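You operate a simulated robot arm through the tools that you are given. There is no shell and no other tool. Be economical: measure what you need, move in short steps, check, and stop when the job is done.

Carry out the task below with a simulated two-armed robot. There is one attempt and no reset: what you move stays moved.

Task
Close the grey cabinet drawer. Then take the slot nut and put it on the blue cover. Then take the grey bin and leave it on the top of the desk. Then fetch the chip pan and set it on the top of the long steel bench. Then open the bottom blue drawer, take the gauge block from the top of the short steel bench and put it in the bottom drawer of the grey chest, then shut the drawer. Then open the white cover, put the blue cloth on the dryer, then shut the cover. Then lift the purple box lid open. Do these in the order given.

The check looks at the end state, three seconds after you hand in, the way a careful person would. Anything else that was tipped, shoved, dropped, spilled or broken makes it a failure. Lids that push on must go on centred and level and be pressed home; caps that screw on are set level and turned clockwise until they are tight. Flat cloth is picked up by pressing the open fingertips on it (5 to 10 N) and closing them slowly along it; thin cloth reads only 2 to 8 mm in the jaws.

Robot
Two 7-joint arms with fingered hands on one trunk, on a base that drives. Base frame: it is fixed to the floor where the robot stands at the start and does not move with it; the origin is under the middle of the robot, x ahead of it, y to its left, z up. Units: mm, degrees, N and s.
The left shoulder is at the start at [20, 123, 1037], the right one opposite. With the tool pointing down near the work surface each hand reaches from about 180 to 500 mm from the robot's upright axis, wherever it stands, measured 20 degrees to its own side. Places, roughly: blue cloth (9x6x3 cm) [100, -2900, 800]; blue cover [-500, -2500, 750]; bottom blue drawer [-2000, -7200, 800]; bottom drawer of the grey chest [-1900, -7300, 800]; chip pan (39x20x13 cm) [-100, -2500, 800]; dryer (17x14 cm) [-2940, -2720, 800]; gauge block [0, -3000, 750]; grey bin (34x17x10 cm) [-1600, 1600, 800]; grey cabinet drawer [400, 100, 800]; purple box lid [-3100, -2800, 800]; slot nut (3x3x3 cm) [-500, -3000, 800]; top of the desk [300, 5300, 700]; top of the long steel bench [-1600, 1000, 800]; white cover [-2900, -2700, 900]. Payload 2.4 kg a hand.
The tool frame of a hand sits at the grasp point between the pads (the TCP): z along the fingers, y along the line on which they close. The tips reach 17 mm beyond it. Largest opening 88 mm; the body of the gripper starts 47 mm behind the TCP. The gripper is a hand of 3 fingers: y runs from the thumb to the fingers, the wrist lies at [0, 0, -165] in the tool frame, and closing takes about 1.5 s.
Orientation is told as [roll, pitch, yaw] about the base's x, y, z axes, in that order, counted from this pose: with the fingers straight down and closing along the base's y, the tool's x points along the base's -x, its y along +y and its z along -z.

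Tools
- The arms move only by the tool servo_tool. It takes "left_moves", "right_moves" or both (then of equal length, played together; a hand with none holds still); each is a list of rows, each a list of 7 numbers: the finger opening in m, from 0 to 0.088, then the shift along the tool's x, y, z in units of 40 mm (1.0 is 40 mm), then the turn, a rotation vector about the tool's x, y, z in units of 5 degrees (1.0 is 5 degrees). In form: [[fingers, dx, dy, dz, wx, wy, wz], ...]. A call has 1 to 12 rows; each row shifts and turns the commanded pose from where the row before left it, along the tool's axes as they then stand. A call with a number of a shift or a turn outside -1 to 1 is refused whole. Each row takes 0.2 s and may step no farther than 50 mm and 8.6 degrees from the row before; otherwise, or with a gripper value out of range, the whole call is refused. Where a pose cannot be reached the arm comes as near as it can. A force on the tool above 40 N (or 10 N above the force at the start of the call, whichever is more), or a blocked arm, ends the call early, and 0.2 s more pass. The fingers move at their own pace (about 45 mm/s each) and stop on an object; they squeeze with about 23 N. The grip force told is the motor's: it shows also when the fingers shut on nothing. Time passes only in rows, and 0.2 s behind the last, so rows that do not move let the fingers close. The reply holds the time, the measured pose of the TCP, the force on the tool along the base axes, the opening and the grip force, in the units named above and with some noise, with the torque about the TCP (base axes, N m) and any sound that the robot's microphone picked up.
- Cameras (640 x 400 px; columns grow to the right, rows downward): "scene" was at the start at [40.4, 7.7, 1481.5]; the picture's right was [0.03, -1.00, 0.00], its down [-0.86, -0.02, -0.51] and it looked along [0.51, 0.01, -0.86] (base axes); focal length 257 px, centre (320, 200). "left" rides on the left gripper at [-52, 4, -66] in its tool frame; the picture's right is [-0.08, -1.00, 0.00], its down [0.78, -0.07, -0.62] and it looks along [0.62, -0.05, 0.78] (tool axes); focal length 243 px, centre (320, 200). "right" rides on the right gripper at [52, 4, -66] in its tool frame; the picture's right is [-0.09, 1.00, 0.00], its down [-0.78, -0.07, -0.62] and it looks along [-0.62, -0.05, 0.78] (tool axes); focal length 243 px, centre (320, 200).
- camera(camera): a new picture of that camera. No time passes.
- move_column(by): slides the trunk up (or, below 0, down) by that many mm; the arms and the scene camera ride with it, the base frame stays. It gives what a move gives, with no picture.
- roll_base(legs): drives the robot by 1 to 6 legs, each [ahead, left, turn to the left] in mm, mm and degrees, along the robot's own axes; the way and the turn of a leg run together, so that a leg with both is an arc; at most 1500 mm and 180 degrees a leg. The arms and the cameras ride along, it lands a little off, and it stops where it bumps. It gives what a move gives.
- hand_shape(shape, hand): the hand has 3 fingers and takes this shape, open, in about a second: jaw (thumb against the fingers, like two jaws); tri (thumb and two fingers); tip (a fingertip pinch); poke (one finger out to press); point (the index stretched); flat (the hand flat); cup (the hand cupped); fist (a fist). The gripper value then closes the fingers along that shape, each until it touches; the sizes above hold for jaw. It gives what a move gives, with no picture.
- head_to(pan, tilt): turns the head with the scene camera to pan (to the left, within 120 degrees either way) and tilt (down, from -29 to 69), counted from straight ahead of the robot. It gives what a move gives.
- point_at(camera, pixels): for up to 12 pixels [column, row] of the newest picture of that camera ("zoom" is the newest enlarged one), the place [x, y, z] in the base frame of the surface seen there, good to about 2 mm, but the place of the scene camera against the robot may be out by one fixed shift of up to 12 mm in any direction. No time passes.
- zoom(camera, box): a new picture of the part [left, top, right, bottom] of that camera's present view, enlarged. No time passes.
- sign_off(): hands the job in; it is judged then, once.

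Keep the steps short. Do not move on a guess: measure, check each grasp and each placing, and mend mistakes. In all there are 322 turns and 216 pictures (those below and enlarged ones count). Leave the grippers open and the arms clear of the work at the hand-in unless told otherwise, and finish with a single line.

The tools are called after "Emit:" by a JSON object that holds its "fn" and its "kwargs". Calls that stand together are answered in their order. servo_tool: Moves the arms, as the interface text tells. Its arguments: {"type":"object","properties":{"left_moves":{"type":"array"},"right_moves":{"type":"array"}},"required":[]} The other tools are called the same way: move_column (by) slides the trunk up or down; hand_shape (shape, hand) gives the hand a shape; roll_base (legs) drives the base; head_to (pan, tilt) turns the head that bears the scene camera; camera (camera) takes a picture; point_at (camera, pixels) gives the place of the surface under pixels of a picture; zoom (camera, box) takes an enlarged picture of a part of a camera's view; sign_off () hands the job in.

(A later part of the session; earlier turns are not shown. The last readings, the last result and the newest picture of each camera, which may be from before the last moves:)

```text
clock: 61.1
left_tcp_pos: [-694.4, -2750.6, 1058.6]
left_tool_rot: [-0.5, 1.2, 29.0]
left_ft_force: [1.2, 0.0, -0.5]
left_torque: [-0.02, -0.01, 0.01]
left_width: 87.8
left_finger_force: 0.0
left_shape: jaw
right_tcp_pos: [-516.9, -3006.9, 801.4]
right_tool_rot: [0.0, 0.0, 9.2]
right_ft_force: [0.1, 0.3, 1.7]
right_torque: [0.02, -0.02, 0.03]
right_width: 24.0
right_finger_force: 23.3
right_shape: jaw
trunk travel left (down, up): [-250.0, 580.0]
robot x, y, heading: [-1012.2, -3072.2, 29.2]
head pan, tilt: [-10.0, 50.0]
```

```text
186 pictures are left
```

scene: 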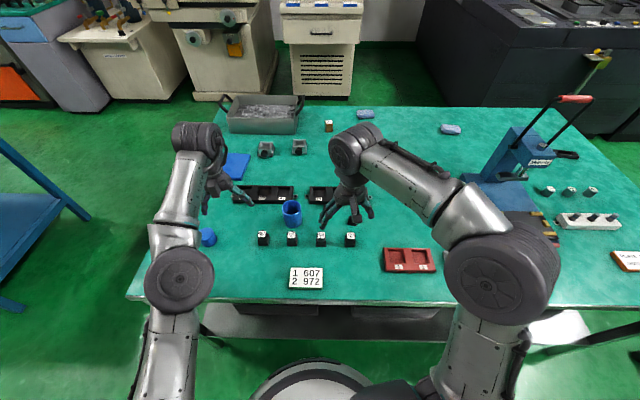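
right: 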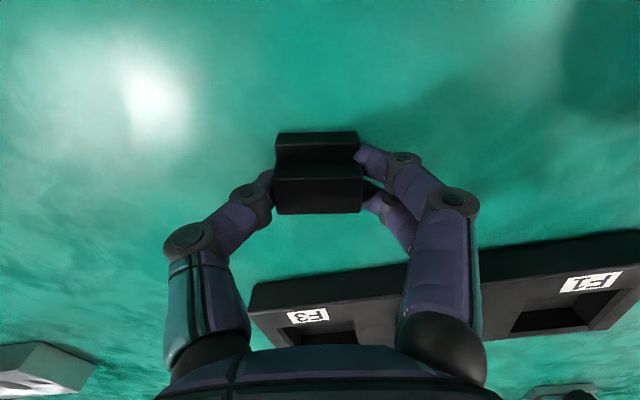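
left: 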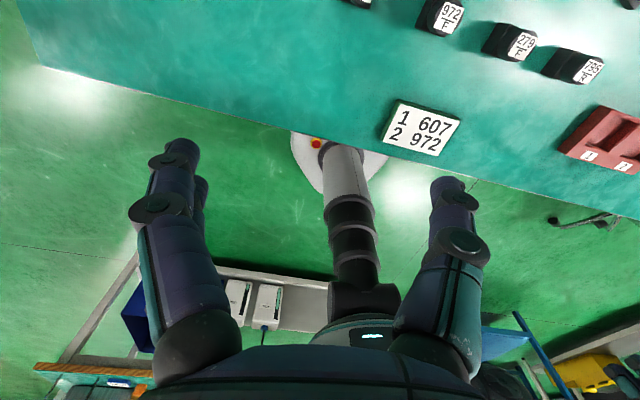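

The nut is held (24 mm, 23 N). I lift it straight up and draw the hand back.

Emit:
{"fn": "servo_tool", "kwargs": {"right_moves": [[0, 0, 0, -0.5, 0, 0, 0], [0, 0, 0, -0.8, 0, 0, 0], [0, 0, 0, -0.8, 0, 0, 0], [0, 0, 0, -0.8, 0, 0, 0], [0, 0.4, 0, -0.8, 0, 0, 0], [0, 0.6, 0, -0.8, 0, 0, 0], [0, 0.8, 0, -0.8, 0, 0, 0], [0, 0.9, 0, -0.5, 0, 0, -1], [0, 0.9, 0, 0, 0, 0, -1], [0, 0.8, 0, 0, 0, 0, -1], [0, 0, 0, 0, 0, 0, -1]]}}

Emit:
{"fn": "camera", "kwargs": {"camera": "scene"}}

```text
clock: 63.5
left_tcp_pos: [-694.5, -2750.4, 1058.9]
left_tool_rot: [-0.5, 1.2, 28.9]
left_ft_force: [-0.4, 0.9, 0.7]
left_torque: [-0.05, 0.0, 0.0]
left_width: 88.1
left_finger_force: 0.1
left_shape: jaw
right_tcp_pos: [-689.0, -3042.5, 1033.5]
right_tool_rot: [0.0, 0.0, 29.2]
right_ft_force: [-0.1, 0.1, -1.7]
right_torque: [0.04, 0.01, -0.02]
right_width: 23.9
right_finger_force: 22.8
right_shape: jaw
trunk travel left (down, up): [-250.0, 580.0]
robot x, y, heading: [-1013.4, -3073.1, 29.1]
head pan, tilt: [-10.0, 50.0]
```

```text
185 pictures are left
```

scene: 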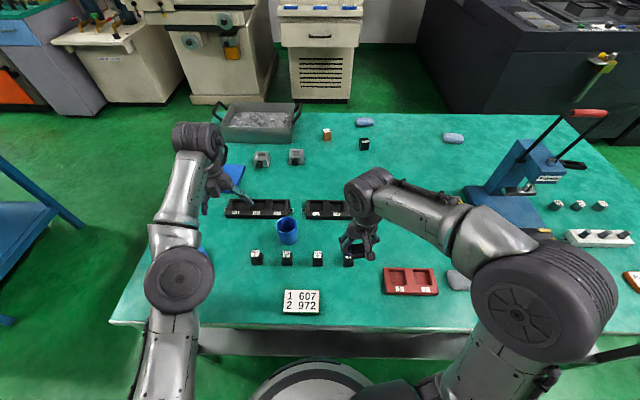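

The nut is clear of the bench. I drive round to the bench's north side, facing the blue cover, and stop short of it.

Emit:
{"fn": "roll_base", "kwargs": {"legs": [[-350, 0, 0], [0, 0, 61], [1300, 0, 0], [0, 0, -162]]}}

Emit:
{"fn": "roll_base", "kwargs": {"legs": [[60, 829, 0]]}}

Emit:
{"fn": "camera", "kwargs": {"camera": "scene"}}

```text
clock: 81.3
left_tcp_pos: [-1085.6, -2293.2, 1058.1]
left_tool_rot: [-0.5, 1.1, -70.4]
left_ft_force: [0.0, 1.1, -0.2]
left_torque: [-0.01, -0.01, 0.01]
left_width: 88.2
left_finger_force: 0.0
left_shape: jaw
right_tcp_pos: [-1372.6, -2253.6, 1033.2]
right_tool_rot: [0.0, 0.0, -70.1]
right_ft_force: [0.0, -1.4, -1.6]
right_torque: [0.01, 0.0, 0.01]
right_width: 24.0
right_finger_force: 23.4
right_shape: jaw
trunk travel left (down, up): [-250.0, 580.0]
robot x, y, heading: [-1347.9, -1925.9, -69.9]
head pan, tilt: [-10.0, 50.0]
```

```text
clock: 85.7
left_tcp_pos: [-291.7, -2076.5, 1058.8]
left_tool_rot: [-0.5, 1.2, -71.3]
left_ft_force: [-0.1, 0.1, -0.7]
left_torque: [-0.01, -0.04, 0.0]
left_width: 88.2
left_finger_force: 0.1
left_shape: jaw
right_tcp_pos: [-579.6, -2032.7, 1033.0]
right_tool_rot: [0.0, 0.0, -70.9]
right_ft_force: [0.2, -0.3, -1.1]
right_torque: [-0.04, 0.03, 0.02]
right_width: 23.9
right_finger_force: 23.6
right_shape: jaw
trunk travel left (down, up): [-250.0, 580.0]
robot x, y, heading: [-551.5, -1703.2, -70.9]
head pan, tilt: [-10.0, 50.0]
```

```text
184 pictures are left
```

scene: 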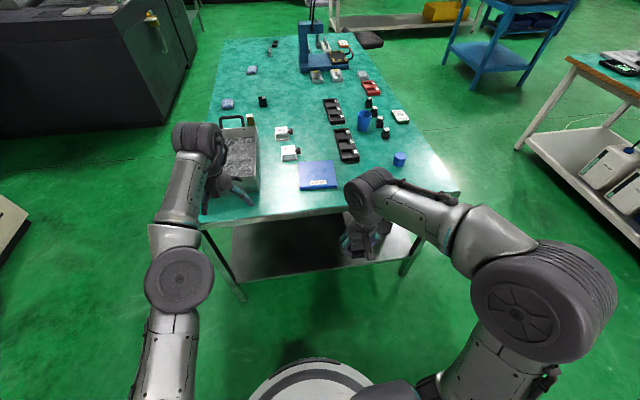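

The blue cover is at (318,176). I zoom to see what it is and measure its corners.

Emit:
{"fn": "zoom", "kwargs": {"camera": "scene", "box": [200, 80, 420, 220]}}

Emit:
{"fn": "point_at", "kwargs": {"camera": "scene", "pixels": [[300, 163], [331, 161], [337, 186], [300, 189], [318, 175], [318, 184], [208, 220], [345, 212], [450, 195]]}}

```text
2.86 times, centred on (310, 150) of scene
```

zoom: 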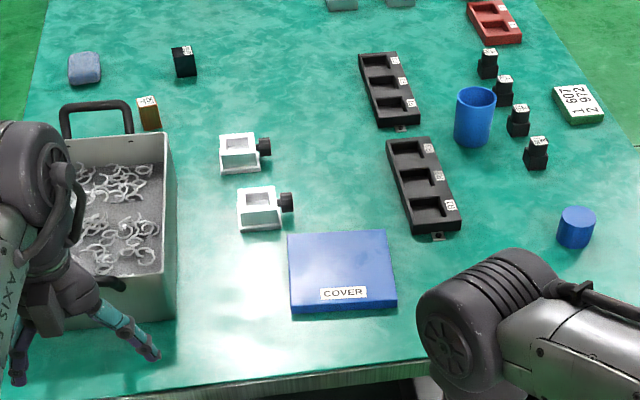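

```text
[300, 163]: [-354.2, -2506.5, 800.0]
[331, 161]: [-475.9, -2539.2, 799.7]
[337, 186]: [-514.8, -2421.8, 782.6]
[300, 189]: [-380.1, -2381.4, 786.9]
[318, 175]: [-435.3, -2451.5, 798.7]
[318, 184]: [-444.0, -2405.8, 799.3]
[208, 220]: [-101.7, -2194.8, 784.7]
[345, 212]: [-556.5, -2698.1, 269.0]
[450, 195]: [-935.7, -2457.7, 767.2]
```

The cover is a flat blue plate, top z 800, centred at (-432,-2460). I drive 350 mm ahead.

Emit:
{"fn": "roll_base", "kwargs": {"legs": [[350, 0, 0]]}}

Emit:
{"fn": "camera", "kwargs": {"camera": "right"}}

```text
clock: 88.0
left_tcp_pos: [-179.8, -2404.7, 1057.4]
left_tool_rot: [-0.5, 1.2, -71.3]
left_ft_force: [0.1, 0.2, -1.2]
left_torque: [0.01, 0.0, -0.01]
left_width: 88.4
left_finger_force: 0.0
left_shape: jaw
right_tcp_pos: [-466.5, -2360.0, 1034.2]
right_tool_rot: [0.0, 0.1, -70.9]
right_ft_force: [0.7, 0.3, -1.6]
right_torque: [0.01, 0.02, 0.01]
right_width: 23.9
right_finger_force: 22.5
right_shape: jaw
trunk travel left (down, up): [-250.0, 580.0]
robot x, y, heading: [-440.1, -2035.7, -71.0]
head pan, tilt: [-10.0, 50.0]
```

```text
182 pictures are left
```

right: 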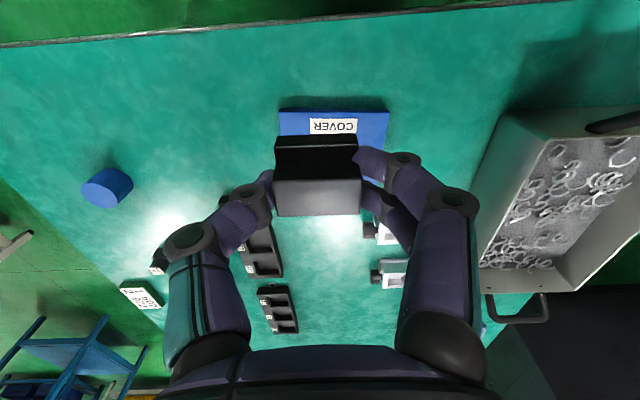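

Emit:
{"fn": "point_at", "kwargs": {"camera": "right", "pixels": [[281, 114], [387, 114], [279, 134], [384, 150], [377, 178]]}}

```text
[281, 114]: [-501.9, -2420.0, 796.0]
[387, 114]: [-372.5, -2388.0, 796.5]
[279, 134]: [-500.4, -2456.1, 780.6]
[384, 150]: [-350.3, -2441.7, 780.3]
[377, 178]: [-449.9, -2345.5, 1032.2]
```

Centre of the cover ≈ (-428,-2462). I move over it and go down to 15 mm above the plate.

Emit:
{"fn": "servo_tool", "kwargs": {"right_moves": [[0, -0.68, 0.02, 0.7, 0, 0, 0], [0, -0.68, 0.02, 0.7, 0, 0, 0], [0, -0.68, 0.02, 0.7, 0, 0, 0], [0, -0.68, 0.02, 0.7, 0, 0, 0], [0, 0, 0, 0.8, 0, 0, 0], [0, 0, 0, 0.8, 0, 0, 0], [0, 0, 0, 0.5, 0, 0, 0]]}}

Emit:
{"fn": "camera", "kwargs": {"camera": "right"}}

```text
clock: 89.6
left_tcp_pos: [-177.7, -2404.6, 1059.4]
left_tool_rot: [-0.5, 1.2, -71.3]
left_ft_force: [-0.1, -0.4, -0.5]
left_torque: [0.03, -0.01, -0.02]
left_width: 88.0
left_finger_force: 0.0
left_shape: jaw
right_tcp_pos: [-429.8, -2459.4, 839.5]
right_tool_rot: [0.0, 0.0, -70.9]
right_ft_force: [0.0, -0.1, -2.1]
right_torque: [-0.01, -0.01, -0.03]
right_width: 24.1
right_finger_force: 22.7
right_shape: jaw
trunk travel left (down, up): [-250.0, 580.0]
robot x, y, heading: [-441.2, -2030.3, -70.8]
head pan, tilt: [-10.0, 50.0]
```

```text
181 pictures are left
```

right: 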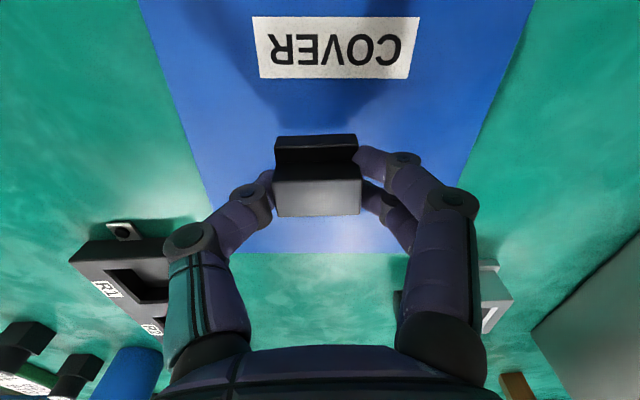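

The nut hangs over the middle of the plate. I lower it slowly to contact.

Emit:
{"fn": "servo_tool", "kwargs": {"right_moves": [[0, 0, 0, 0.2, 0, 0, 0], [0, 0, 0, 0.15, 0, 0, 0], [0, 0, 0, 0.08, 0, 0, 0], [0, 0, 0, 0, 0, 0, 0]]}}

```text
clock: 90.6
left_tcp_pos: [-179.6, -2405.2, 1059.1]
left_tool_rot: [-0.5, 1.2, -71.4]
left_ft_force: [0.8, -0.8, -0.1]
left_torque: [0.03, 0.05, 0.0]
left_width: 87.9
left_finger_force: 0.0
left_shape: jaw
right_tcp_pos: [-429.3, -2461.2, 821.7]
right_tool_rot: [0.0, 0.0, -70.9]
right_ft_force: [-0.4, -0.1, -1.6]
right_torque: [-0.03, -0.01, -0.01]
right_width: 23.7
right_finger_force: 23.4
right_shape: jaw
trunk travel left (down, up): [-250.0, 580.0]
robot x, y, heading: [-440.0, -2034.4, -71.0]
head pan, tilt: [-10.0, 50.0]
```

No contact yet. I go down in 1 to 2 mm steps.

Emit:
{"fn": "servo_tool", "kwargs": {"right_moves": [[0, 0, 0, 0.03, 0, 0, 0], [0, 0, 0, 0.03, 0, 0, 0], [0, 0, 0, 0, 0, 0, 0]]}}

```text
clock: 91.4
left_tcp_pos: [-178.1, -2403.2, 1059.4]
left_tool_rot: [-0.6, 1.1, -71.3]
left_ft_force: [-0.5, 0.4, -0.3]
left_torque: [0.01, -0.01, 0.0]
left_width: 88.0
left_finger_force: 0.1
left_shape: jaw
right_tcp_pos: [-429.3, -2460.2, 818.7]
right_tool_rot: [0.0, 0.0, -70.9]
right_ft_force: [1.0, 1.0, -0.8]
right_torque: [0.02, 0.01, -0.03]
right_width: 24.1
right_finger_force: 22.3
right_shape: jaw
trunk travel left (down, up): [-250.0, 580.0]
robot x, y, heading: [-438.3, -2033.9, -71.0]
head pan, tilt: [-10.0, 50.0]
```

Emit:
{"fn": "servo_tool", "kwargs": {"right_moves": [[0, 0, 0, 0.03, 0, 0, 0], [0, 0, 0, 0.03, 0, 0, 0], [0, 0, 0, 0, 0, 0, 0]]}}

Emit:
{"fn": "camera", "kwargs": {"camera": "right"}}

```text
clock: 92.2
left_tcp_pos: [-178.3, -2403.7, 1058.2]
left_tool_rot: [-0.4, 1.2, -71.2]
left_ft_force: [0.2, 0.4, 0.3]
left_torque: [0.0, -0.02, 0.03]
left_width: 87.9
left_finger_force: 0.2
left_shape: jaw
right_tcp_pos: [-428.1, -2462.1, 816.2]
right_tool_rot: [0.0, 0.0, -70.9]
right_ft_force: [0.7, -0.7, 0.6]
right_torque: [0.0, 0.0, 0.0]
right_width: 24.0
right_finger_force: 22.8
right_shape: jaw
trunk travel left (down, up): [-250.0, 580.0]
robot x, y, heading: [-437.4, -2031.8, -70.9]
head pan, tilt: [-10.0, 50.0]
```

```text
180 pictures are left
```

right: 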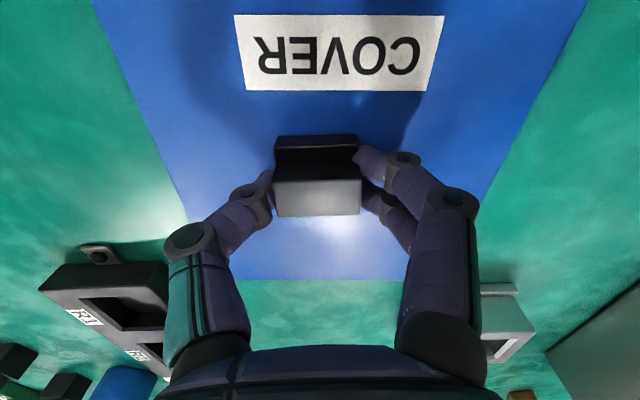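

Emit:
{"fn": "point_at", "kwargs": {"camera": "right", "pixels": [[318, 190], [318, 142], [320, 240], [340, 110], [318, 215], [290, 214]]}}

Emit:
{"fn": "servo_tool", "kwargs": {"right_moves": [[0, 0, 0, 0.03, 0, 0, 0], [0, 0, 0, 0.03, 0, 0, 0], [0, 0, 0, 0, 0, 0, 0]]}}

```text
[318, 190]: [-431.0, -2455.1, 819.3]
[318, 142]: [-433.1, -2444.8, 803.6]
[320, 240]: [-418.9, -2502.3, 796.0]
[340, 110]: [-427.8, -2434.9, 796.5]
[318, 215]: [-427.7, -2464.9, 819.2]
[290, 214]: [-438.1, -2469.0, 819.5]
```

```text
clock: 93.0
left_tcp_pos: [-178.3, -2403.1, 1058.7]
left_tool_rot: [-0.5, 1.2, -71.3]
left_ft_force: [0.1, 0.7, 0.8]
left_torque: [-0.02, -0.01, -0.02]
left_width: 88.2
left_finger_force: 0.0
left_shape: jaw
right_tcp_pos: [-428.5, -2460.5, 814.6]
right_tool_rot: [0.0, -0.1, -70.9]
right_ft_force: [0.8, -1.7, 16.6]
right_torque: [-0.03, 0.0, -0.04]
right_width: 24.7
right_finger_force: 23.3
right_shape: jaw
trunk travel left (down, up): [-250.0, 580.0]
robot x, y, heading: [-441.4, -2028.9, -70.9]
head pan, tilt: [-10.0, 50.0]
```

Contact: 16.6 N. I ease up 1 mm, open the fingers gently and rise.

Emit:
{"fn": "servo_tool", "kwargs": {"right_moves": [[0.024, 0, 0, -0.04, 0, 0, 0], [0.06, 0, 0, 0, 0, 0, 0], [0.06, 0, 0, 0, 0, 0, 0], [0.06, 0, 0, 0, 0, 0, 0], [0.06, 0, 0, 0, 0, 0, 0], [0.06, 0, 0, -0.5, 0, 0, 0], [0.06, 0, 0, -0.8, 0, 0, 0], [0.06, 0, 0, -0.9, 0, 0, 0], [0.06, 0, 0, -0.9, 0, 0, 0]]}}

Emit:
{"fn": "camera", "kwargs": {"camera": "right"}}

```text
clock: 95.0
left_tcp_pos: [-178.7, -2403.9, 1057.6]
left_tool_rot: [-0.5, 1.1, -71.4]
left_ft_force: [-0.4, 0.1, 0.2]
left_torque: [-0.03, -0.02, 0.01]
left_width: 88.3
left_finger_force: 0.1
left_shape: jaw
right_tcp_pos: [-429.6, -2460.5, 941.0]
right_tool_rot: [0.0, 0.2, -71.0]
right_ft_force: [-0.2, 0.3, -0.3]
right_torque: [0.01, 0.02, -0.02]
right_width: 59.6
right_finger_force: 0.1
right_shape: jaw
trunk travel left (down, up): [-250.0, 580.0]
robot x, y, heading: [-438.5, -2032.3, -70.8]
head pan, tilt: [-10.0, 50.0]
```

```text
179 pictures are left
```

right: 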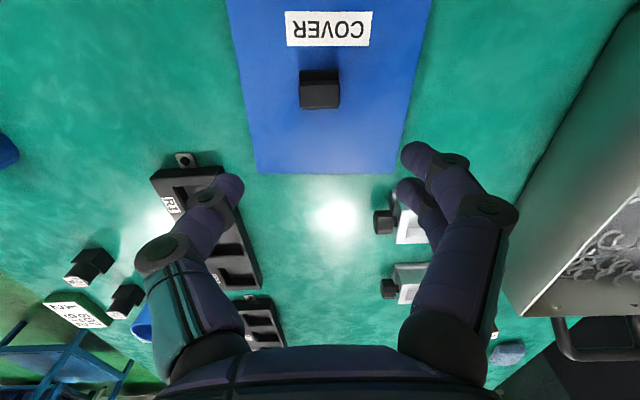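

The nut sits on the cover. I lift the hand and drive off north towards the long bench.

Emit:
{"fn": "servo_tool", "kwargs": {"right_moves": [[0.088, 0.7, 0, -0.9, 0, 0, 0], [0.088, 0.7, 0, -0.9, 0, 0, 0], [0.088, 0.7, 0, -0.8, 0, 0, 0]]}}

Emit:
{"fn": "roll_base", "kwargs": {"legs": [[-450, 0, 0], [0, 450, 0], [0, 0, 161], [1400, 0, 0]]}}

Emit:
{"fn": "head_to", "kwargs": {"pan": 25, "tilt": 30}}

Emit:
{"fn": "camera", "kwargs": {"camera": "scene"}}

```text
clock: 95.8
left_tcp_pos: [-178.8, -2403.9, 1058.7]
left_tool_rot: [-0.4, 1.2, -71.3]
left_ft_force: [0.4, -1.1, 0.8]
left_torque: [0.0, -0.03, 0.0]
left_width: 88.2
left_finger_force: 0.0
left_shape: jaw
right_tcp_pos: [-457.4, -2380.3, 1045.0]
right_tool_rot: [0.0, -0.1, -71.0]
right_ft_force: [-0.2, -0.2, -0.1]
right_torque: [0.04, -0.03, -0.01]
right_width: 87.9
right_finger_force: 0.1
right_shape: jaw
trunk travel left (down, up): [-250.0, 580.0]
robot x, y, heading: [-441.9, -2031.5, -70.7]
head pan, tilt: [-10.0, 50.0]
```

```text
clock: 113.8
left_tcp_pos: [-184.0, 351.6, 1058.4]
left_tool_rot: [-0.4, 1.2, 86.1]
left_ft_force: [-0.5, 0.3, 0.3]
left_torque: [-0.02, 0.0, -0.02]
left_width: 87.8
left_finger_force: 0.2
left_shape: jaw
right_tcp_pos: [64.6, 223.2, 1045.3]
right_tool_rot: [0.0, -0.1, 86.5]
right_ft_force: [-0.8, -0.2, 0.5]
right_torque: [0.01, -0.01, -0.01]
right_width: 88.1
right_finger_force: 0.1
right_shape: jaw
trunk travel left (down, up): [-250.0, 580.0]
robot x, y, heading: [-85.9, -92.8, 86.5]
head pan, tilt: [-10.0, 50.0]
```

```text
clock: 114.8
left_tcp_pos: [-184.4, 351.6, 1058.8]
left_tool_rot: [-0.5, 1.2, 86.1]
left_ft_force: [0.1, 0.6, -0.1]
left_torque: [0.0, 0.02, 0.01]
left_width: 88.2
left_finger_force: 0.0
left_shape: jaw
right_tcp_pos: [63.2, 223.6, 1046.1]
right_tool_rot: [0.0, 0.0, 86.5]
right_ft_force: [0.9, 0.6, -0.1]
right_torque: [-0.02, -0.04, -0.02]
right_width: 87.9
right_finger_force: 0.0
right_shape: jaw
trunk travel left (down, up): [-250.0, 580.0]
robot x, y, heading: [-86.8, -92.2, 86.6]
head pan, tilt: [25.0, 30.0]
```

```text
178 pictures are left
```

scene: 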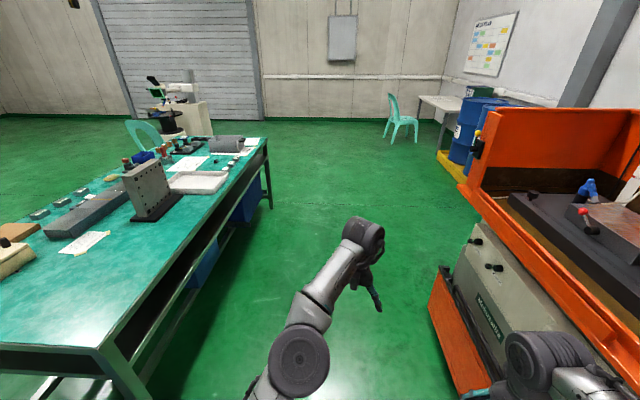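

Emit:
{"fn": "point_at", "kwargs": {"camera": "scene", "pixels": [[198, 183], [226, 144], [178, 193], [215, 190], [270, 205], [105, 350], [262, 140], [150, 190], [425, 295], [430, 100], [460, 100], [95, 205]]}}

Emit:
{"fn": "zoom", "kwargs": {"camera": "scene", "box": [0, 120, 280, 290]}}

Emit:
{"fn": "zoom", "kwargs": {"camera": "scene", "box": [370, 60, 500, 160]}}

```text
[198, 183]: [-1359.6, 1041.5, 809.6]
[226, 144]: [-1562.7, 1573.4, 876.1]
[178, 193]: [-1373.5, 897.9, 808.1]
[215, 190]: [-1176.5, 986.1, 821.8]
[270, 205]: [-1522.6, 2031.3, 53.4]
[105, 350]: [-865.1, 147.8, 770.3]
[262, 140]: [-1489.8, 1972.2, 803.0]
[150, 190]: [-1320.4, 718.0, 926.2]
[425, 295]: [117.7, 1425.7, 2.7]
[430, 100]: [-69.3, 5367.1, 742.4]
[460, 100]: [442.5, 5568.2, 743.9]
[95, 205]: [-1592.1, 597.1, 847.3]
```

```text
2.29 times, centred on (140, 205) of scene
```

zoom: 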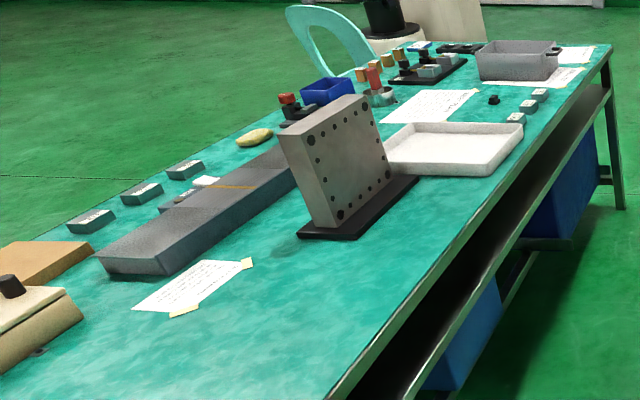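

```text
4.00 times, centred on (435, 110) of scene
```

zoom: 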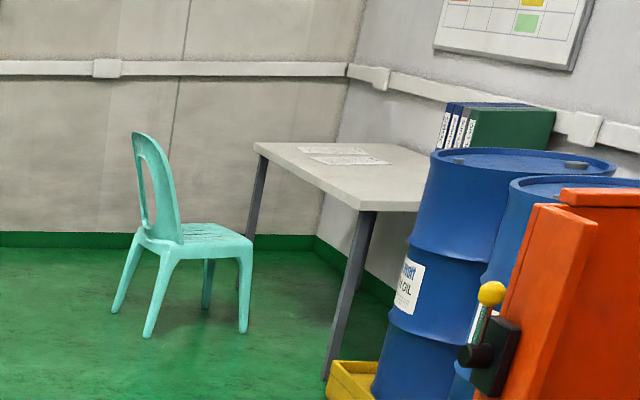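

The grey bin is the handled box near (-1562,1573), about 197 mm inside the bench's east edge. I drive round in front of it, keeping away from the orange machine.

Emit:
{"fn": "roll_base", "kwargs": {"legs": [[0, 476, 0], [1066, 0, 0], [0, 0, 112], [60, -887, 0]]}}

Emit:
{"fn": "head_to", "kwargs": {"pan": 0, "tilt": 45}}

Emit:
{"fn": "camera", "kwargs": {"camera": "scene"}}

```text
clock: 131.4
left_tcp_pos: [-1162.6, 1580.2, 1059.0]
left_tool_rot: [-0.4, 1.1, -165.2]
left_ft_force: [0.8, -0.1, -0.2]
left_torque: [0.01, -0.01, 0.02]
left_width: 88.2
left_finger_force: 0.0
left_shape: jaw
right_tcp_pos: [-1121.7, 1856.1, 1044.9]
right_tool_rot: [-0.1, 0.0, -164.8]
right_ft_force: [0.0, 0.5, 0.2]
right_torque: [0.0, 0.0, -0.01]
right_width: 88.1
right_finger_force: 0.0
right_shape: jaw
trunk travel left (down, up): [-250.0, 580.0]
robot x, y, heading: [-771.8, 1814.4, -165.0]
head pan, tilt: [25.0, 30.0]
```

```text
clock: 132.3
left_tcp_pos: [-1162.9, 1579.0, 1058.5]
left_tool_rot: [-0.5, 1.0, -165.2]
left_ft_force: [-0.8, 0.2, -0.4]
left_torque: [-0.01, 0.0, 0.04]
left_width: 87.9
left_finger_force: 0.0
left_shape: jaw
right_tcp_pos: [-1121.8, 1855.8, 1044.9]
right_tool_rot: [0.0, 0.0, -164.8]
right_ft_force: [0.1, 0.5, 0.2]
right_torque: [-0.02, 0.04, 0.03]
right_width: 87.8
right_finger_force: 0.0
right_shape: jaw
trunk travel left (down, up): [-250.0, 580.0]
robot x, y, heading: [-771.8, 1813.0, -164.8]
head pan, tilt: [0.0, 45.0]
```

```text
175 pictures are left
```

scene: 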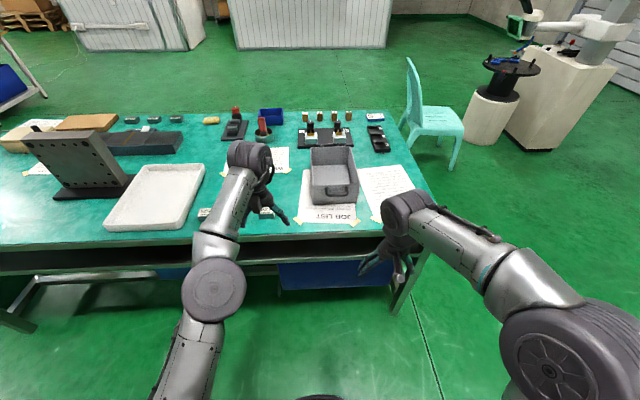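

Emit:
{"fn": "zoom", "kwargs": {"camera": "scene", "box": [270, 125, 430, 235]}}

Emit:
{"fn": "zoom", "kwargs": {"camera": "scene", "box": [0, 100, 300, 300]}}

```text
3.64 times, centred on (350, 180) of scene
```

zoom: 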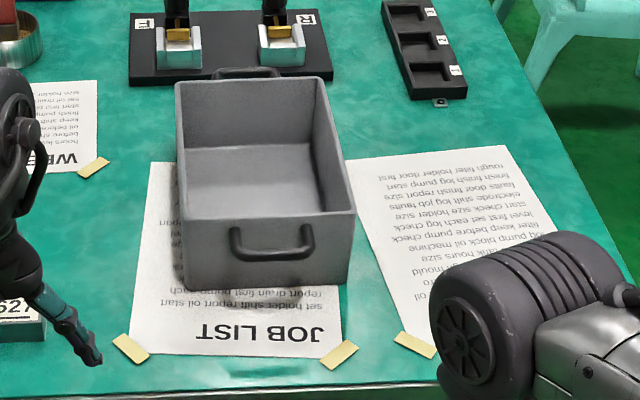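

```text
2.00 times, centred on (150, 200) of scene
```

zoom: 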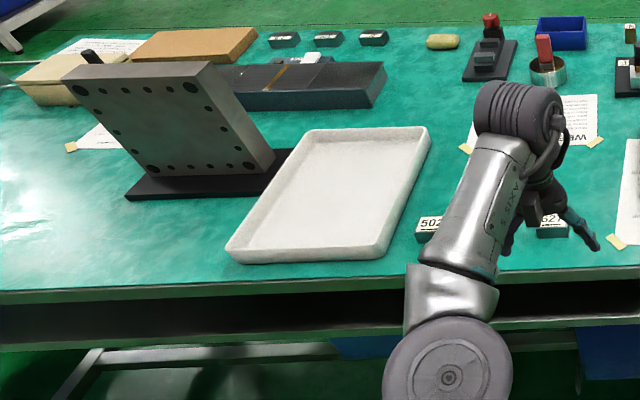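

The bin is open and empty, with thin walls and a handle at each end. I plan to pinch both long walls at mid-length with the two hands. I measure the rim.

Emit:
{"fn": "zoom", "kwargs": {"camera": "scene", "box": [270, 125, 430, 235]}}

Emit:
{"fn": "point_at", "kwargs": {"camera": "zoom", "pixels": [[184, 217], [353, 209], [178, 84], [321, 79], [181, 150], [338, 145], [187, 287], [347, 280], [270, 170], [172, 390], [398, 385], [270, 256]]}}

```text
3.64 times, centred on (350, 180) of scene
```

zoom: 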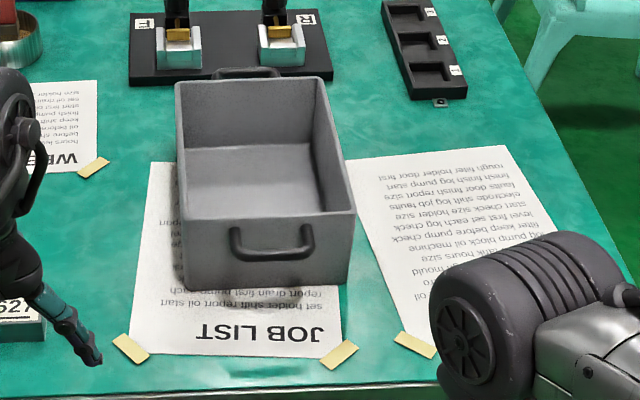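

```text
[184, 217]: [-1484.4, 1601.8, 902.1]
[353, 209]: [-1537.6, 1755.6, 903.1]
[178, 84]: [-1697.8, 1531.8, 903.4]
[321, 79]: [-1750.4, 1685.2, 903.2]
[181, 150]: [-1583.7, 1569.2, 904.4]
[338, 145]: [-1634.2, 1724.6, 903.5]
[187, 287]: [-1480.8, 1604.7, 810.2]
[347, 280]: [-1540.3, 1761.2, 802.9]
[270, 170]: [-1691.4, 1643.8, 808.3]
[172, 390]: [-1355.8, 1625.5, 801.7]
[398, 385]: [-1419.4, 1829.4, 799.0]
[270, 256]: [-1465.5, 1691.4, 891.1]
```

Bin: centre (-1617,1643), rim z 903, body 163 × 225 mm, long axis at heading -161.8°. I align and drive in so that the middle of the walls lies 478 mm ahead.

Emit:
{"fn": "roll_base", "kwargs": {"legs": [[0, 0, 3], [372, -103, 0]]}}

Emit:
{"fn": "camera", "kwargs": {"camera": "scene"}}

```text
clock: 135.2
left_tcp_pos: [-1541.7, 1540.9, 1059.3]
left_tool_rot: [-0.5, 1.2, -162.5]
left_ft_force: [-0.2, -0.7, -0.6]
left_torque: [0.02, -0.02, 0.02]
left_width: 88.0
left_finger_force: 0.1
left_shape: jaw
right_tcp_pos: [-1513.3, 1818.4, 1044.8]
right_tool_rot: [0.0, 0.0, -162.2]
right_ft_force: [-0.1, -0.3, -0.1]
right_torque: [0.03, 0.0, 0.0]
right_width: 88.0
right_finger_force: 0.0
right_shape: jaw
trunk travel left (down, up): [-250.0, 580.0]
robot x, y, heading: [-1159.9, 1791.2, -162.0]
head pan, tilt: [0.0, 45.0]
```

```text
171 pictures are left
```

scene: 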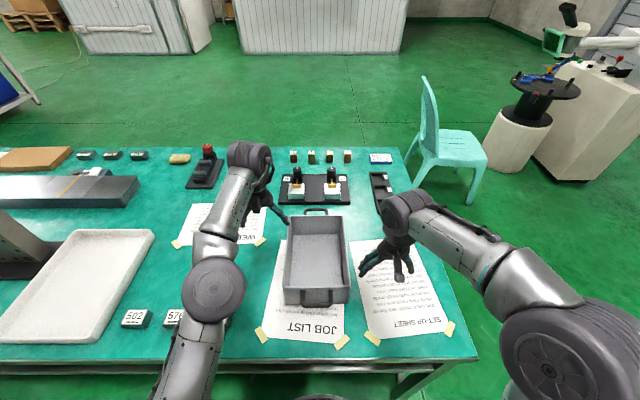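

I measure the walls with the hand cameras, since they are exact with respect to the hands.

Emit:
{"fn": "camera", "kwargs": {"camera": "left"}}

Emit:
{"fn": "camera", "kwargs": {"camera": "right"}}

```text
170 pictures are left
```

left: 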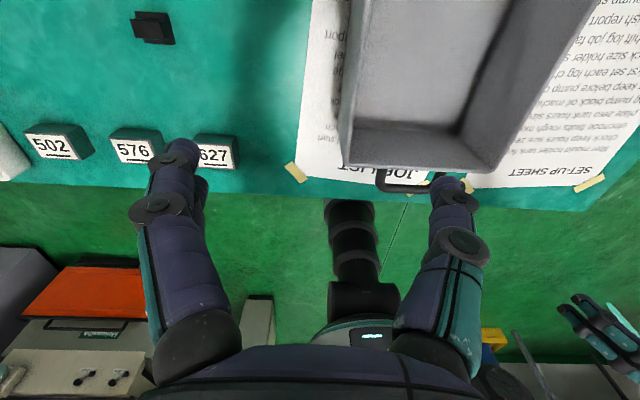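

```text
169 pictures are left
```

right: 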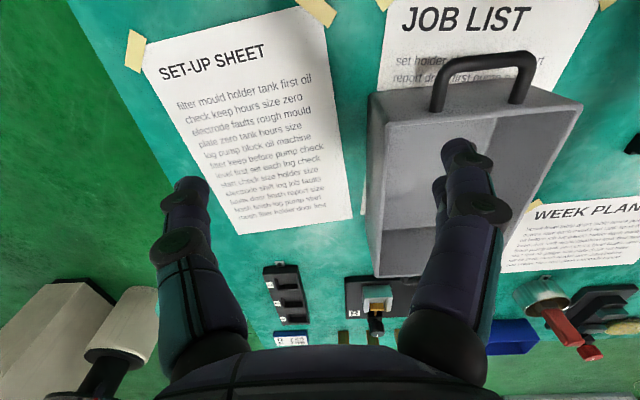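

Emit:
{"fn": "point_at", "kwargs": {"camera": "left", "pixels": [[346, 164], [350, 120], [353, 80], [357, 30], [484, 168], [510, 110]]}}

Emit:
{"fn": "point_at", "kwargs": {"camera": "right", "pixels": [[372, 98], [580, 105], [377, 150], [376, 200], [374, 270], [372, 130], [381, 130]]}}

```text
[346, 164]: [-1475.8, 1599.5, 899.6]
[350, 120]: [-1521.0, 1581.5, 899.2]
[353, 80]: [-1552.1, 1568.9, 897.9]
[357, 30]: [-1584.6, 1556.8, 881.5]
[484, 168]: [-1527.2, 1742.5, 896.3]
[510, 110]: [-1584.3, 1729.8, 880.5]
```

```text
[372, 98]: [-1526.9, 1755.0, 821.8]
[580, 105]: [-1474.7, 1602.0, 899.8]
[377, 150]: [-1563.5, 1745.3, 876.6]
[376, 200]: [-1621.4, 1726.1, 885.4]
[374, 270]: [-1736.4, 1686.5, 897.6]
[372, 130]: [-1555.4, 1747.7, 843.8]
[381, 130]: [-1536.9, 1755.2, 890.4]
```

Walls in the hand frame: left mid (-1582,1563), right mid (-1636,1718), rim z 899. I move both hands over the walls, staying 50 mm above the rim.

Emit:
{"fn": "servo_tool", "kwargs": {"left_moves": [[0.07, -0.2, -0.21, 0.6, 0, 0, 0], [0.07, -0.2, -0.21, 0.6, 0, 0, 0], [0.07, -0.2, -0.21, 0.6, 0, 0, 0], [0.07, -0.2, -0.21, 0.6, 0, 0, 0], [0.07, 0, 0, 0, 0, 0, 0]], "right_moves": [[0.07, -0.92, 0.36, 0.5, 0, 0, 0], [0.07, -0.92, 0.36, 0.5, 0, 0, 0], [0.07, -0.92, 0.36, 0.5, 0, 0, 0], [0.07, -0.92, 0.36, 0.5, 0, 0, 0], [0.07, 0, 0, 0, 0, 0, 0]]}}

Emit:
{"fn": "camera", "kwargs": {"camera": "left"}}

Emit:
{"fn": "camera", "kwargs": {"camera": "right"}}

```text
clock: 136.4
left_tcp_pos: [-1576.1, 1566.4, 962.2]
left_tool_rot: [-0.5, 1.2, -162.6]
left_ft_force: [-0.2, -0.6, 0.2]
left_torque: [-0.01, 0.0, 0.0]
left_width: 70.3
left_finger_force: 0.0
left_shape: jaw
left hand out of reach, approached as far as the arm can: row 3
right_tcp_pos: [-1625.1, 1726.8, 970.6]
right_tool_rot: [-0.1, 0.1, -162.0]
right_ft_force: [0.4, -0.1, -0.2]
right_torque: [-0.01, -0.03, -0.02]
right_width: 70.2
right_finger_force: 0.0
right_shape: jaw
right hand out of reach, approached as far as the arm can: row 4
trunk travel left (down, up): [-250.0, 580.0]
robot x, y, heading: [-1166.9, 1791.5, -162.0]
head pan, tilt: [0.0, 45.0]
```

```text
168 pictures are left
```

left: 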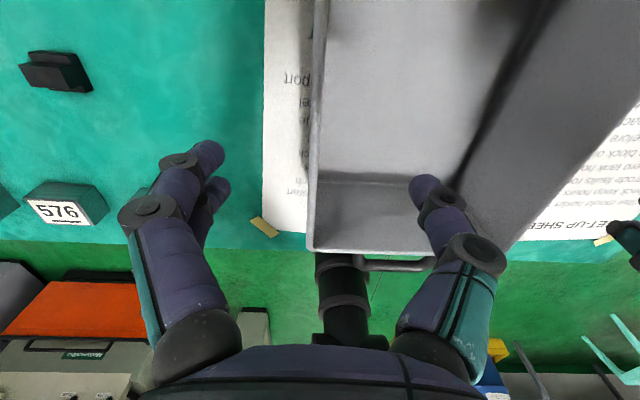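

```text
167 pictures are left
```

right: 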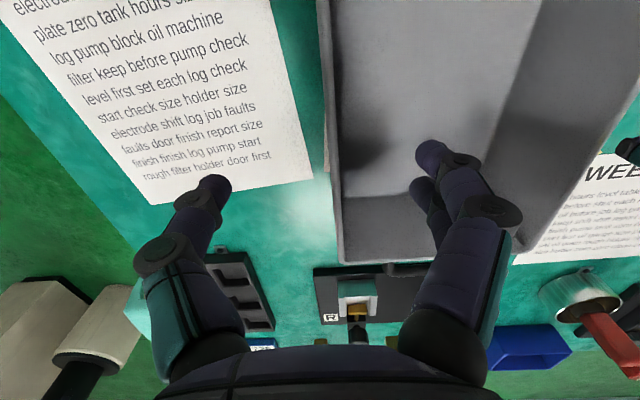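

Emit:
{"fn": "point_at", "kwargs": {"camera": "left", "pixels": [[315, 150], [317, 100], [312, 200], [310, 248]]}}

Emit:
{"fn": "point_at", "kwargs": {"camera": "right", "pixels": [[333, 130], [335, 160], [338, 200], [340, 255], [328, 60]]}}

```text
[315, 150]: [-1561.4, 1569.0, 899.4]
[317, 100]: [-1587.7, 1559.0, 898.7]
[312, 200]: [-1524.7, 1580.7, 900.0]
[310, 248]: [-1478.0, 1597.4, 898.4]
```

```text
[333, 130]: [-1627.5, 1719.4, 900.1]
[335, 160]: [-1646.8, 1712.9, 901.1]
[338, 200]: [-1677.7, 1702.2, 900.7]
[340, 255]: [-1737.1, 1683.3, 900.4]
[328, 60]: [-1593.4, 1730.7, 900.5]
```

Both walls lie within a few mm of the jaws. I correct and lower both hands to z 885, astride the walls.

Emit:
{"fn": "servo_tool", "kwargs": {"left_moves": [[0.07, 0, 0.07, 0.5, 0, 0, 0], [0.07, 0, 0, 0.5, 0, 0, 0], [0.07, -0.1, 0, 0.5, 0, 0, 0], [0.07, 0, 0, 0.43, 0, 0, 0], [0.07, 0, 0, 0, 0, 0, 0]], "right_moves": [[0.07, 0, 0.16, 0.5, 0, 0, 0], [0.07, 0, 0, 0.5, 0, 0, 0], [0.07, -0.2, 0, 0.6, 0, 0, 0], [0.07, 0, 0, 0.54, 0, 0, 0], [0.07, 0, 0, 0, 0, 0, 0]]}}

Emit:
{"fn": "camera", "kwargs": {"camera": "left"}}

Emit:
{"fn": "camera", "kwargs": {"camera": "right"}}

```text
clock: 137.6
left_tcp_pos: [-1583.6, 1562.6, 886.6]
left_tool_rot: [-0.5, 1.2, -162.5]
left_ft_force: [-0.2, -0.1, 0.2]
left_torque: [-0.01, -0.01, 0.0]
left_width: 70.0
left_finger_force: 0.0
left_shape: jaw
left hand out of reach, approached as far as the arm can: row 2
right_tcp_pos: [-1629.4, 1717.4, 885.9]
right_tool_rot: [0.0, 0.0, -162.0]
right_ft_force: [-0.1, -0.7, -1.2]
right_torque: [0.02, 0.03, 0.0]
right_width: 69.8
right_finger_force: 0.1
right_shape: jaw
trunk travel left (down, up): [-250.0, 580.0]
robot x, y, heading: [-1161.0, 1796.2, -161.8]
head pan, tilt: [0.0, 45.0]
```

```text
166 pictures are left
```

left: 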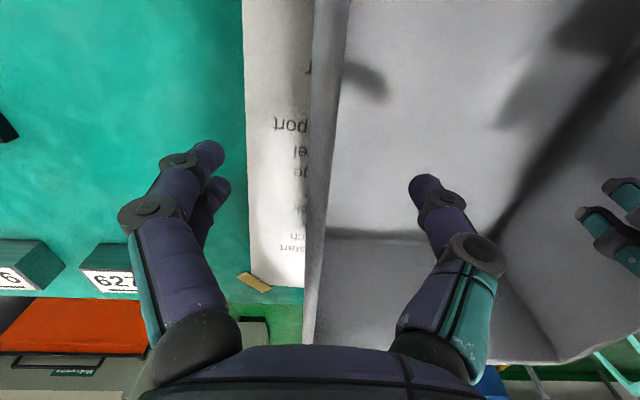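

```text
165 pictures are left
```

right: 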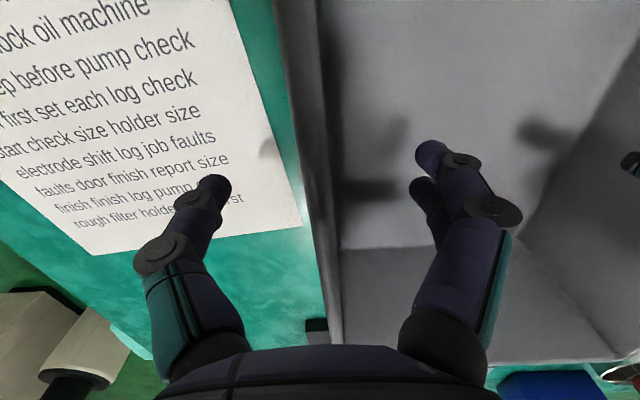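

Each wall is between thumb and fingers. I close both hands.

Emit:
{"fn": "servo_tool", "kwargs": {"left_moves": [[0, 0, 0, 0, 0, 0, 0], [0, 0, 0, 0, 0, 0, 0], [0, 0, 0, 0, 0, 0, 0], [0, 0, 0, 0, 0, 0, 0], [0, 0, 0, 0, 0, 0, 0], [0, 0, 0, 0, 0, 0, 0], [0, 0, 0, 0, 0, 0, 0], [0, 0, 0, 0, 0, 0, 0]], "right_moves": [[0, 0, 0, 0, 0, 0, 0], [0, 0, 0, 0, 0, 0, 0], [0, 0, 0, 0, 0, 0, 0], [0, 0, 0, 0, 0, 0, 0], [0, 0, 0, 0, 0, 0, 0], [0, 0, 0, 0, 0, 0, 0], [0, 0, 0, 0, 0, 0, 0], [0, 0, 0, 0, 0, 0, 0]]}}

```text
clock: 139.4
left_tcp_pos: [-1583.5, 1562.0, 886.6]
left_tool_rot: [-0.5, 1.2, -162.5]
left_ft_force: [0.8, -0.6, -0.1]
left_torque: [-0.03, 0.0, 0.01]
left_width: 0.9
left_finger_force: 23.1
left_shape: jaw
right_tcp_pos: [-1630.9, 1717.7, 887.1]
right_tool_rot: [0.0, 0.0, -162.0]
right_ft_force: [0.2, 0.0, 0.4]
right_torque: [-0.02, 0.04, -0.03]
right_width: 0.6
right_finger_force: 22.6
right_shape: jaw
trunk travel left (down, up): [-250.0, 580.0]
robot x, y, heading: [-1160.4, 1794.4, -162.1]
head pan, tilt: [0.0, 45.0]
```

The widths read only 0.6 to 0.9 mm, so either the walls are very thin or I missed them. I look.

Emit:
{"fn": "camera", "kwargs": {"camera": "left"}}

Emit:
{"fn": "camera", "kwargs": {"camera": "right"}}

```text
164 pictures are left
```

left: 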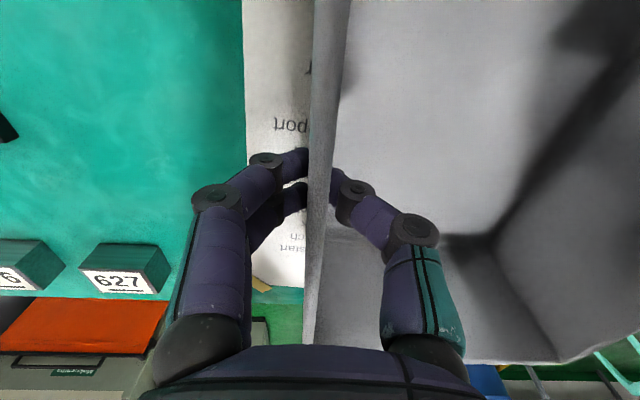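

```text
163 pictures are left
```

right: 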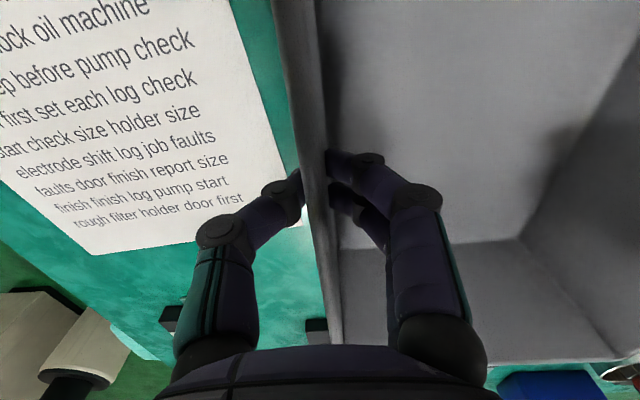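

The fingers hold the walls on both sides. I lift with the trunk, 40 mm first, and check.

Emit:
{"fn": "move_column", "kwargs": {"by": 40}}

Emit:
{"fn": "camera", "kwargs": {"camera": "scene"}}

```text
clock: 140.2
left_tcp_pos: [-1583.9, 1561.3, 925.3]
left_tool_rot: [-0.5, 1.2, -162.5]
left_ft_force: [-0.4, 0.3, -3.3]
left_torque: [-0.05, -0.03, -0.01]
left_width: 1.1
left_finger_force: 23.1
left_shape: jaw
right_tcp_pos: [-1630.9, 1717.3, 925.1]
right_tool_rot: [0.1, 0.1, -162.1]
right_ft_force: [-0.4, 0.3, -3.5]
right_torque: [-0.01, -0.04, 0.01]
right_width: 1.0
right_finger_force: 23.0
right_shape: jaw
trunk travel left (down, up): [-290.0, 540.0]
robot x, y, heading: [-1167.0, 1794.9, -162.0]
head pan, tilt: [0.0, 45.0]
```

```text
162 pictures are left
```

scene: 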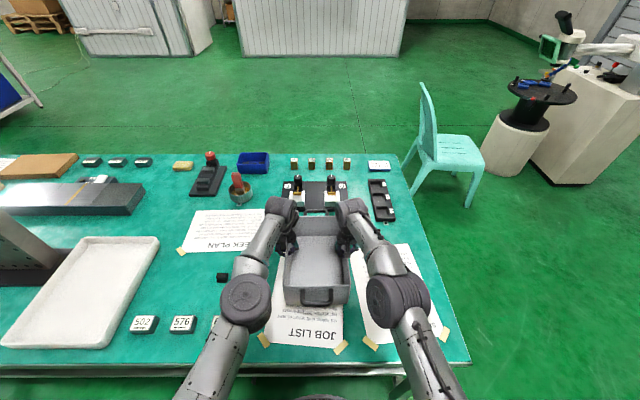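

The bin hangs level, about 3.4 N on each hand. I lift 60 mm more, back away, turn north and drive towards the desk.

Emit:
{"fn": "move_column", "kwargs": {"by": 60}}

Emit:
{"fn": "roll_base", "kwargs": {"legs": [[-500, 0, 0], [0, 0, -108], [1300, 0, 0]]}}

Emit:
{"fn": "head_to", "kwargs": {"pan": -10, "tilt": 25}}

Emit:
{"fn": "camera", "kwargs": {"camera": "scene"}}

```text
clock: 141.2
left_tcp_pos: [-1584.5, 1561.4, 986.6]
left_tool_rot: [-0.5, 1.3, -162.5]
left_ft_force: [0.5, -0.7, -4.3]
left_torque: [-0.04, -0.02, -0.01]
left_width: 1.3
left_finger_force: 23.2
left_shape: jaw
right_tcp_pos: [-1631.8, 1717.3, 986.0]
right_tool_rot: [0.0, 0.1, -162.1]
right_ft_force: [-0.8, 0.7, -3.6]
right_torque: [0.0, -0.03, 0.0]
right_width: 0.7
right_finger_force: 23.3
right_shape: jaw
trunk travel left (down, up): [-350.0, 480.0]
robot x, y, heading: [-1161.9, 1795.2, -162.1]
head pan, tilt: [0.0, 45.0]
```

```text
clock: 154.9
left_tcp_pos: [-751.2, 3732.7, 985.3]
left_tool_rot: [-0.5, 1.2, 88.0]
left_ft_force: [-0.3, 0.2, -4.0]
left_torque: [-0.01, -0.01, 0.01]
left_width: 0.9
left_finger_force: 23.3
left_shape: jaw
right_tcp_pos: [-589.3, 3725.2, 985.4]
right_tool_rot: [-0.1, 0.1, 88.4]
right_ft_force: [0.3, 0.4, -2.8]
right_torque: [-0.01, -0.01, 0.03]
right_width: 0.6
right_finger_force: 22.8
right_shape: jaw
trunk travel left (down, up): [-350.0, 480.0]
robot x, y, heading: [-670.8, 3260.1, 88.5]
head pan, tilt: [0.0, 45.0]
```

```text
clock: 155.7
left_tcp_pos: [-750.5, 3732.5, 985.5]
left_tool_rot: [-0.5, 1.2, 88.0]
left_ft_force: [0.5, -0.5, -2.8]
left_torque: [-0.01, -0.01, -0.03]
left_width: 1.2
left_finger_force: 22.2
left_shape: jaw
right_tcp_pos: [-588.4, 3725.2, 986.9]
right_tool_rot: [-0.1, 0.2, 88.4]
right_ft_force: [0.7, 0.4, -3.5]
right_torque: [-0.03, 0.01, 0.02]
right_width: 0.4
right_finger_force: 23.3
right_shape: jaw
trunk travel left (down, up): [-350.0, 480.0]
robot x, y, heading: [-672.5, 3258.5, 88.4]
head pan, tilt: [-10.0, 25.0]
```

```text
161 pictures are left
```

scene: 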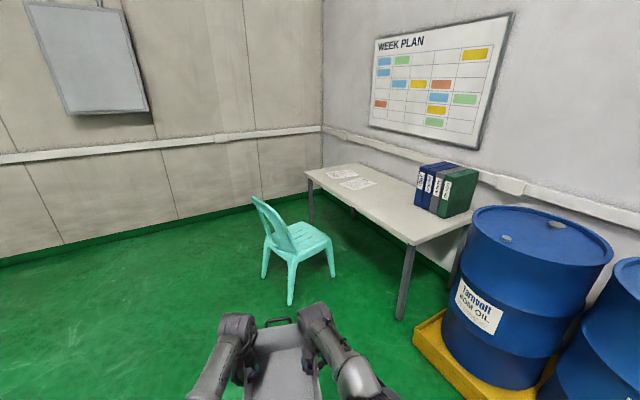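

Emit:
{"fn": "point_at", "kwargs": {"camera": "scene", "pixels": [[306, 173], [412, 243], [400, 320], [330, 250], [290, 305], [268, 275], [416, 330], [345, 165], [470, 220], [430, 210], [385, 215], [330, 275]]}}

Emit:
{"fn": "zoom", "kwargs": {"camera": "scene", "box": [230, 140, 490, 330]}}

```text
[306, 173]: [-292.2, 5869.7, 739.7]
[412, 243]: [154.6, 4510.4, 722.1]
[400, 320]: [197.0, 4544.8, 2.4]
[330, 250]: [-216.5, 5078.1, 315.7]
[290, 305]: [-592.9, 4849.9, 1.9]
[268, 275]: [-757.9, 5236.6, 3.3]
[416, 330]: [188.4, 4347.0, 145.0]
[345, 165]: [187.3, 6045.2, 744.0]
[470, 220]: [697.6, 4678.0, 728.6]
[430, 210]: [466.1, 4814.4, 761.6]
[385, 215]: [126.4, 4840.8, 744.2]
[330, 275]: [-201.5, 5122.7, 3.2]
```

```text
2.11 times, centred on (360, 235) of scene
```

zoom: 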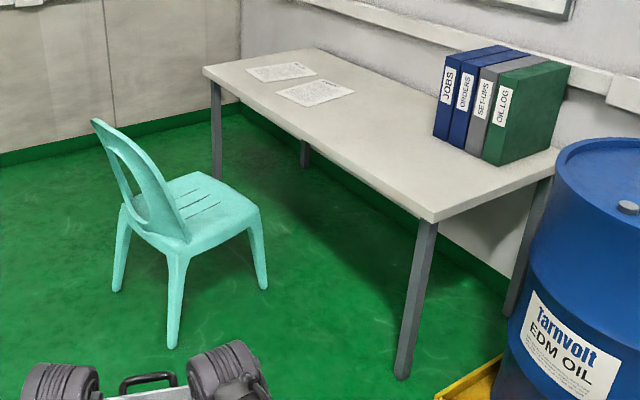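

The desk front edge runs from (155,4510) to (-292,5870), top z ~744. I aim for the free front area between the folders and the papers, staying clear of the chair and the barrels.

Emit:
{"fn": "roll_base", "kwargs": {"legs": [[1190, -189, 0], [0, 0, -70]]}}

Emit:
{"fn": "head_to", "kwargs": {"pan": 0, "tilt": 40}}

Emit:
{"fn": "camera", "kwargs": {"camera": "scene"}}

```text
clock: 164.8
left_tcp_pos: [-25.1, 4656.9, 985.4]
left_tool_rot: [-0.5, 1.2, 16.4]
left_ft_force: [-0.8, 0.7, -3.7]
left_torque: [0.01, 0.05, 0.03]
left_width: 0.9
left_finger_force: 23.4
left_shape: jaw
right_tcp_pos: [19.9, 4500.3, 986.9]
right_tool_rot: [0.1, 0.2, 16.9]
right_ft_force: [0.2, -1.0, -4.1]
right_torque: [0.04, 0.02, -0.02]
right_width: 0.9
right_finger_force: 23.0
right_shape: jaw
trunk travel left (down, up): [-350.0, 480.0]
robot x, y, heading: [-449.5, 4434.3, 17.1]
head pan, tilt: [-10.0, 25.0]
```

```text
clock: 165.6
left_tcp_pos: [-25.8, 4657.2, 986.6]
left_tool_rot: [-0.6, 1.2, 16.4]
left_ft_force: [0.3, -0.2, -3.5]
left_torque: [-0.02, 0.0, -0.04]
left_width: 1.1
left_finger_force: 22.9
left_shape: jaw
right_tcp_pos: [19.8, 4501.4, 987.1]
right_tool_rot: [0.0, 0.1, 16.8]
right_ft_force: [-0.1, 0.9, -3.6]
right_torque: [0.04, 0.01, 0.01]
right_width: 0.7
right_finger_force: 22.8
right_shape: jaw
trunk travel left (down, up): [-350.0, 480.0]
robot x, y, heading: [-448.0, 4432.1, 16.7]
head pan, tilt: [0.0, 40.0]
```

```text
159 pictures are left
```

scene: 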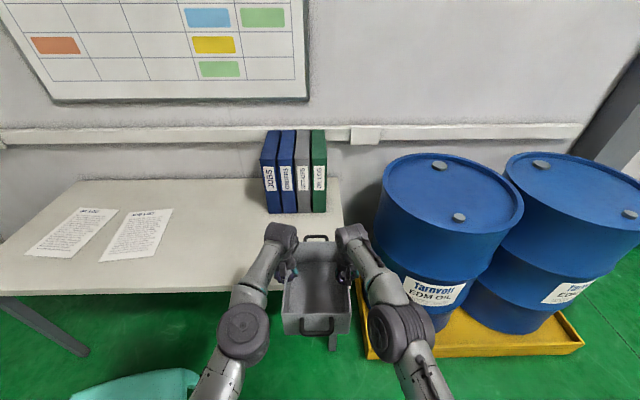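

Emit:
{"fn": "point_at", "kwargs": {"camera": "scene", "pixels": [[225, 291], [50, 292], [268, 212], [172, 208], [160, 258], [200, 240], [370, 190], [130, 380], [343, 225], [250, 292]]}}

```text
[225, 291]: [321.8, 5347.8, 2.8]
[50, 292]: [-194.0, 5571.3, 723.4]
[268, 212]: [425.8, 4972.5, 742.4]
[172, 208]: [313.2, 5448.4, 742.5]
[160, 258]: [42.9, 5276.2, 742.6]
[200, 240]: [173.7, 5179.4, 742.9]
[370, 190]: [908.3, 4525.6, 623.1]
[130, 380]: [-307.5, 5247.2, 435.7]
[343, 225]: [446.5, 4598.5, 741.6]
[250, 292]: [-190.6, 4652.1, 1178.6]
```

Between the folders (corner at (426,4972)) and the papers I choose a spot near the front edge. I drive there.

Emit:
{"fn": "roll_base", "kwargs": {"legs": [[0, 0, 1.5], [322, 225, 0]]}}

Emit:
{"fn": "camera", "kwargs": {"camera": "scene"}}

```text
clock: 168.5
left_tcp_pos: [206.8, 4987.6, 985.2]
left_tool_rot: [-0.5, 1.2, 17.8]
left_ft_force: [0.3, 0.6, -3.7]
left_torque: [0.01, 0.01, 0.01]
left_width: 1.0
left_finger_force: 23.2
left_shape: jaw
right_tcp_pos: [256.1, 4832.1, 987.7]
right_tool_rot: [0.1, 0.1, 18.3]
right_ft_force: [-1.8, -0.4, -2.1]
right_torque: [0.01, 0.0, -0.03]
right_width: 0.6
right_finger_force: 22.7
right_shape: jaw
trunk travel left (down, up): [-350.0, 480.0]
robot x, y, heading: [-213.9, 4756.6, 18.0]
head pan, tilt: [0.0, 40.0]
```

```text
158 pictures are left
```

scene: 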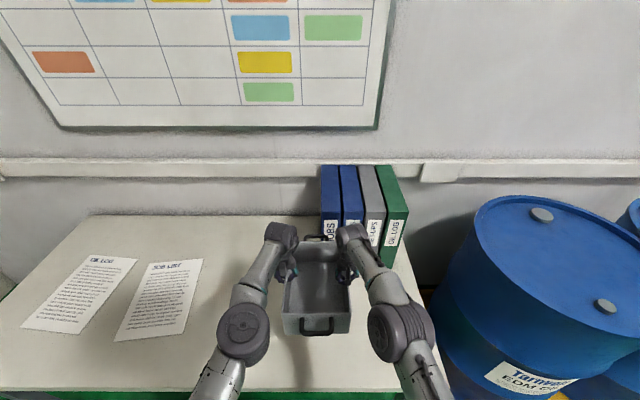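

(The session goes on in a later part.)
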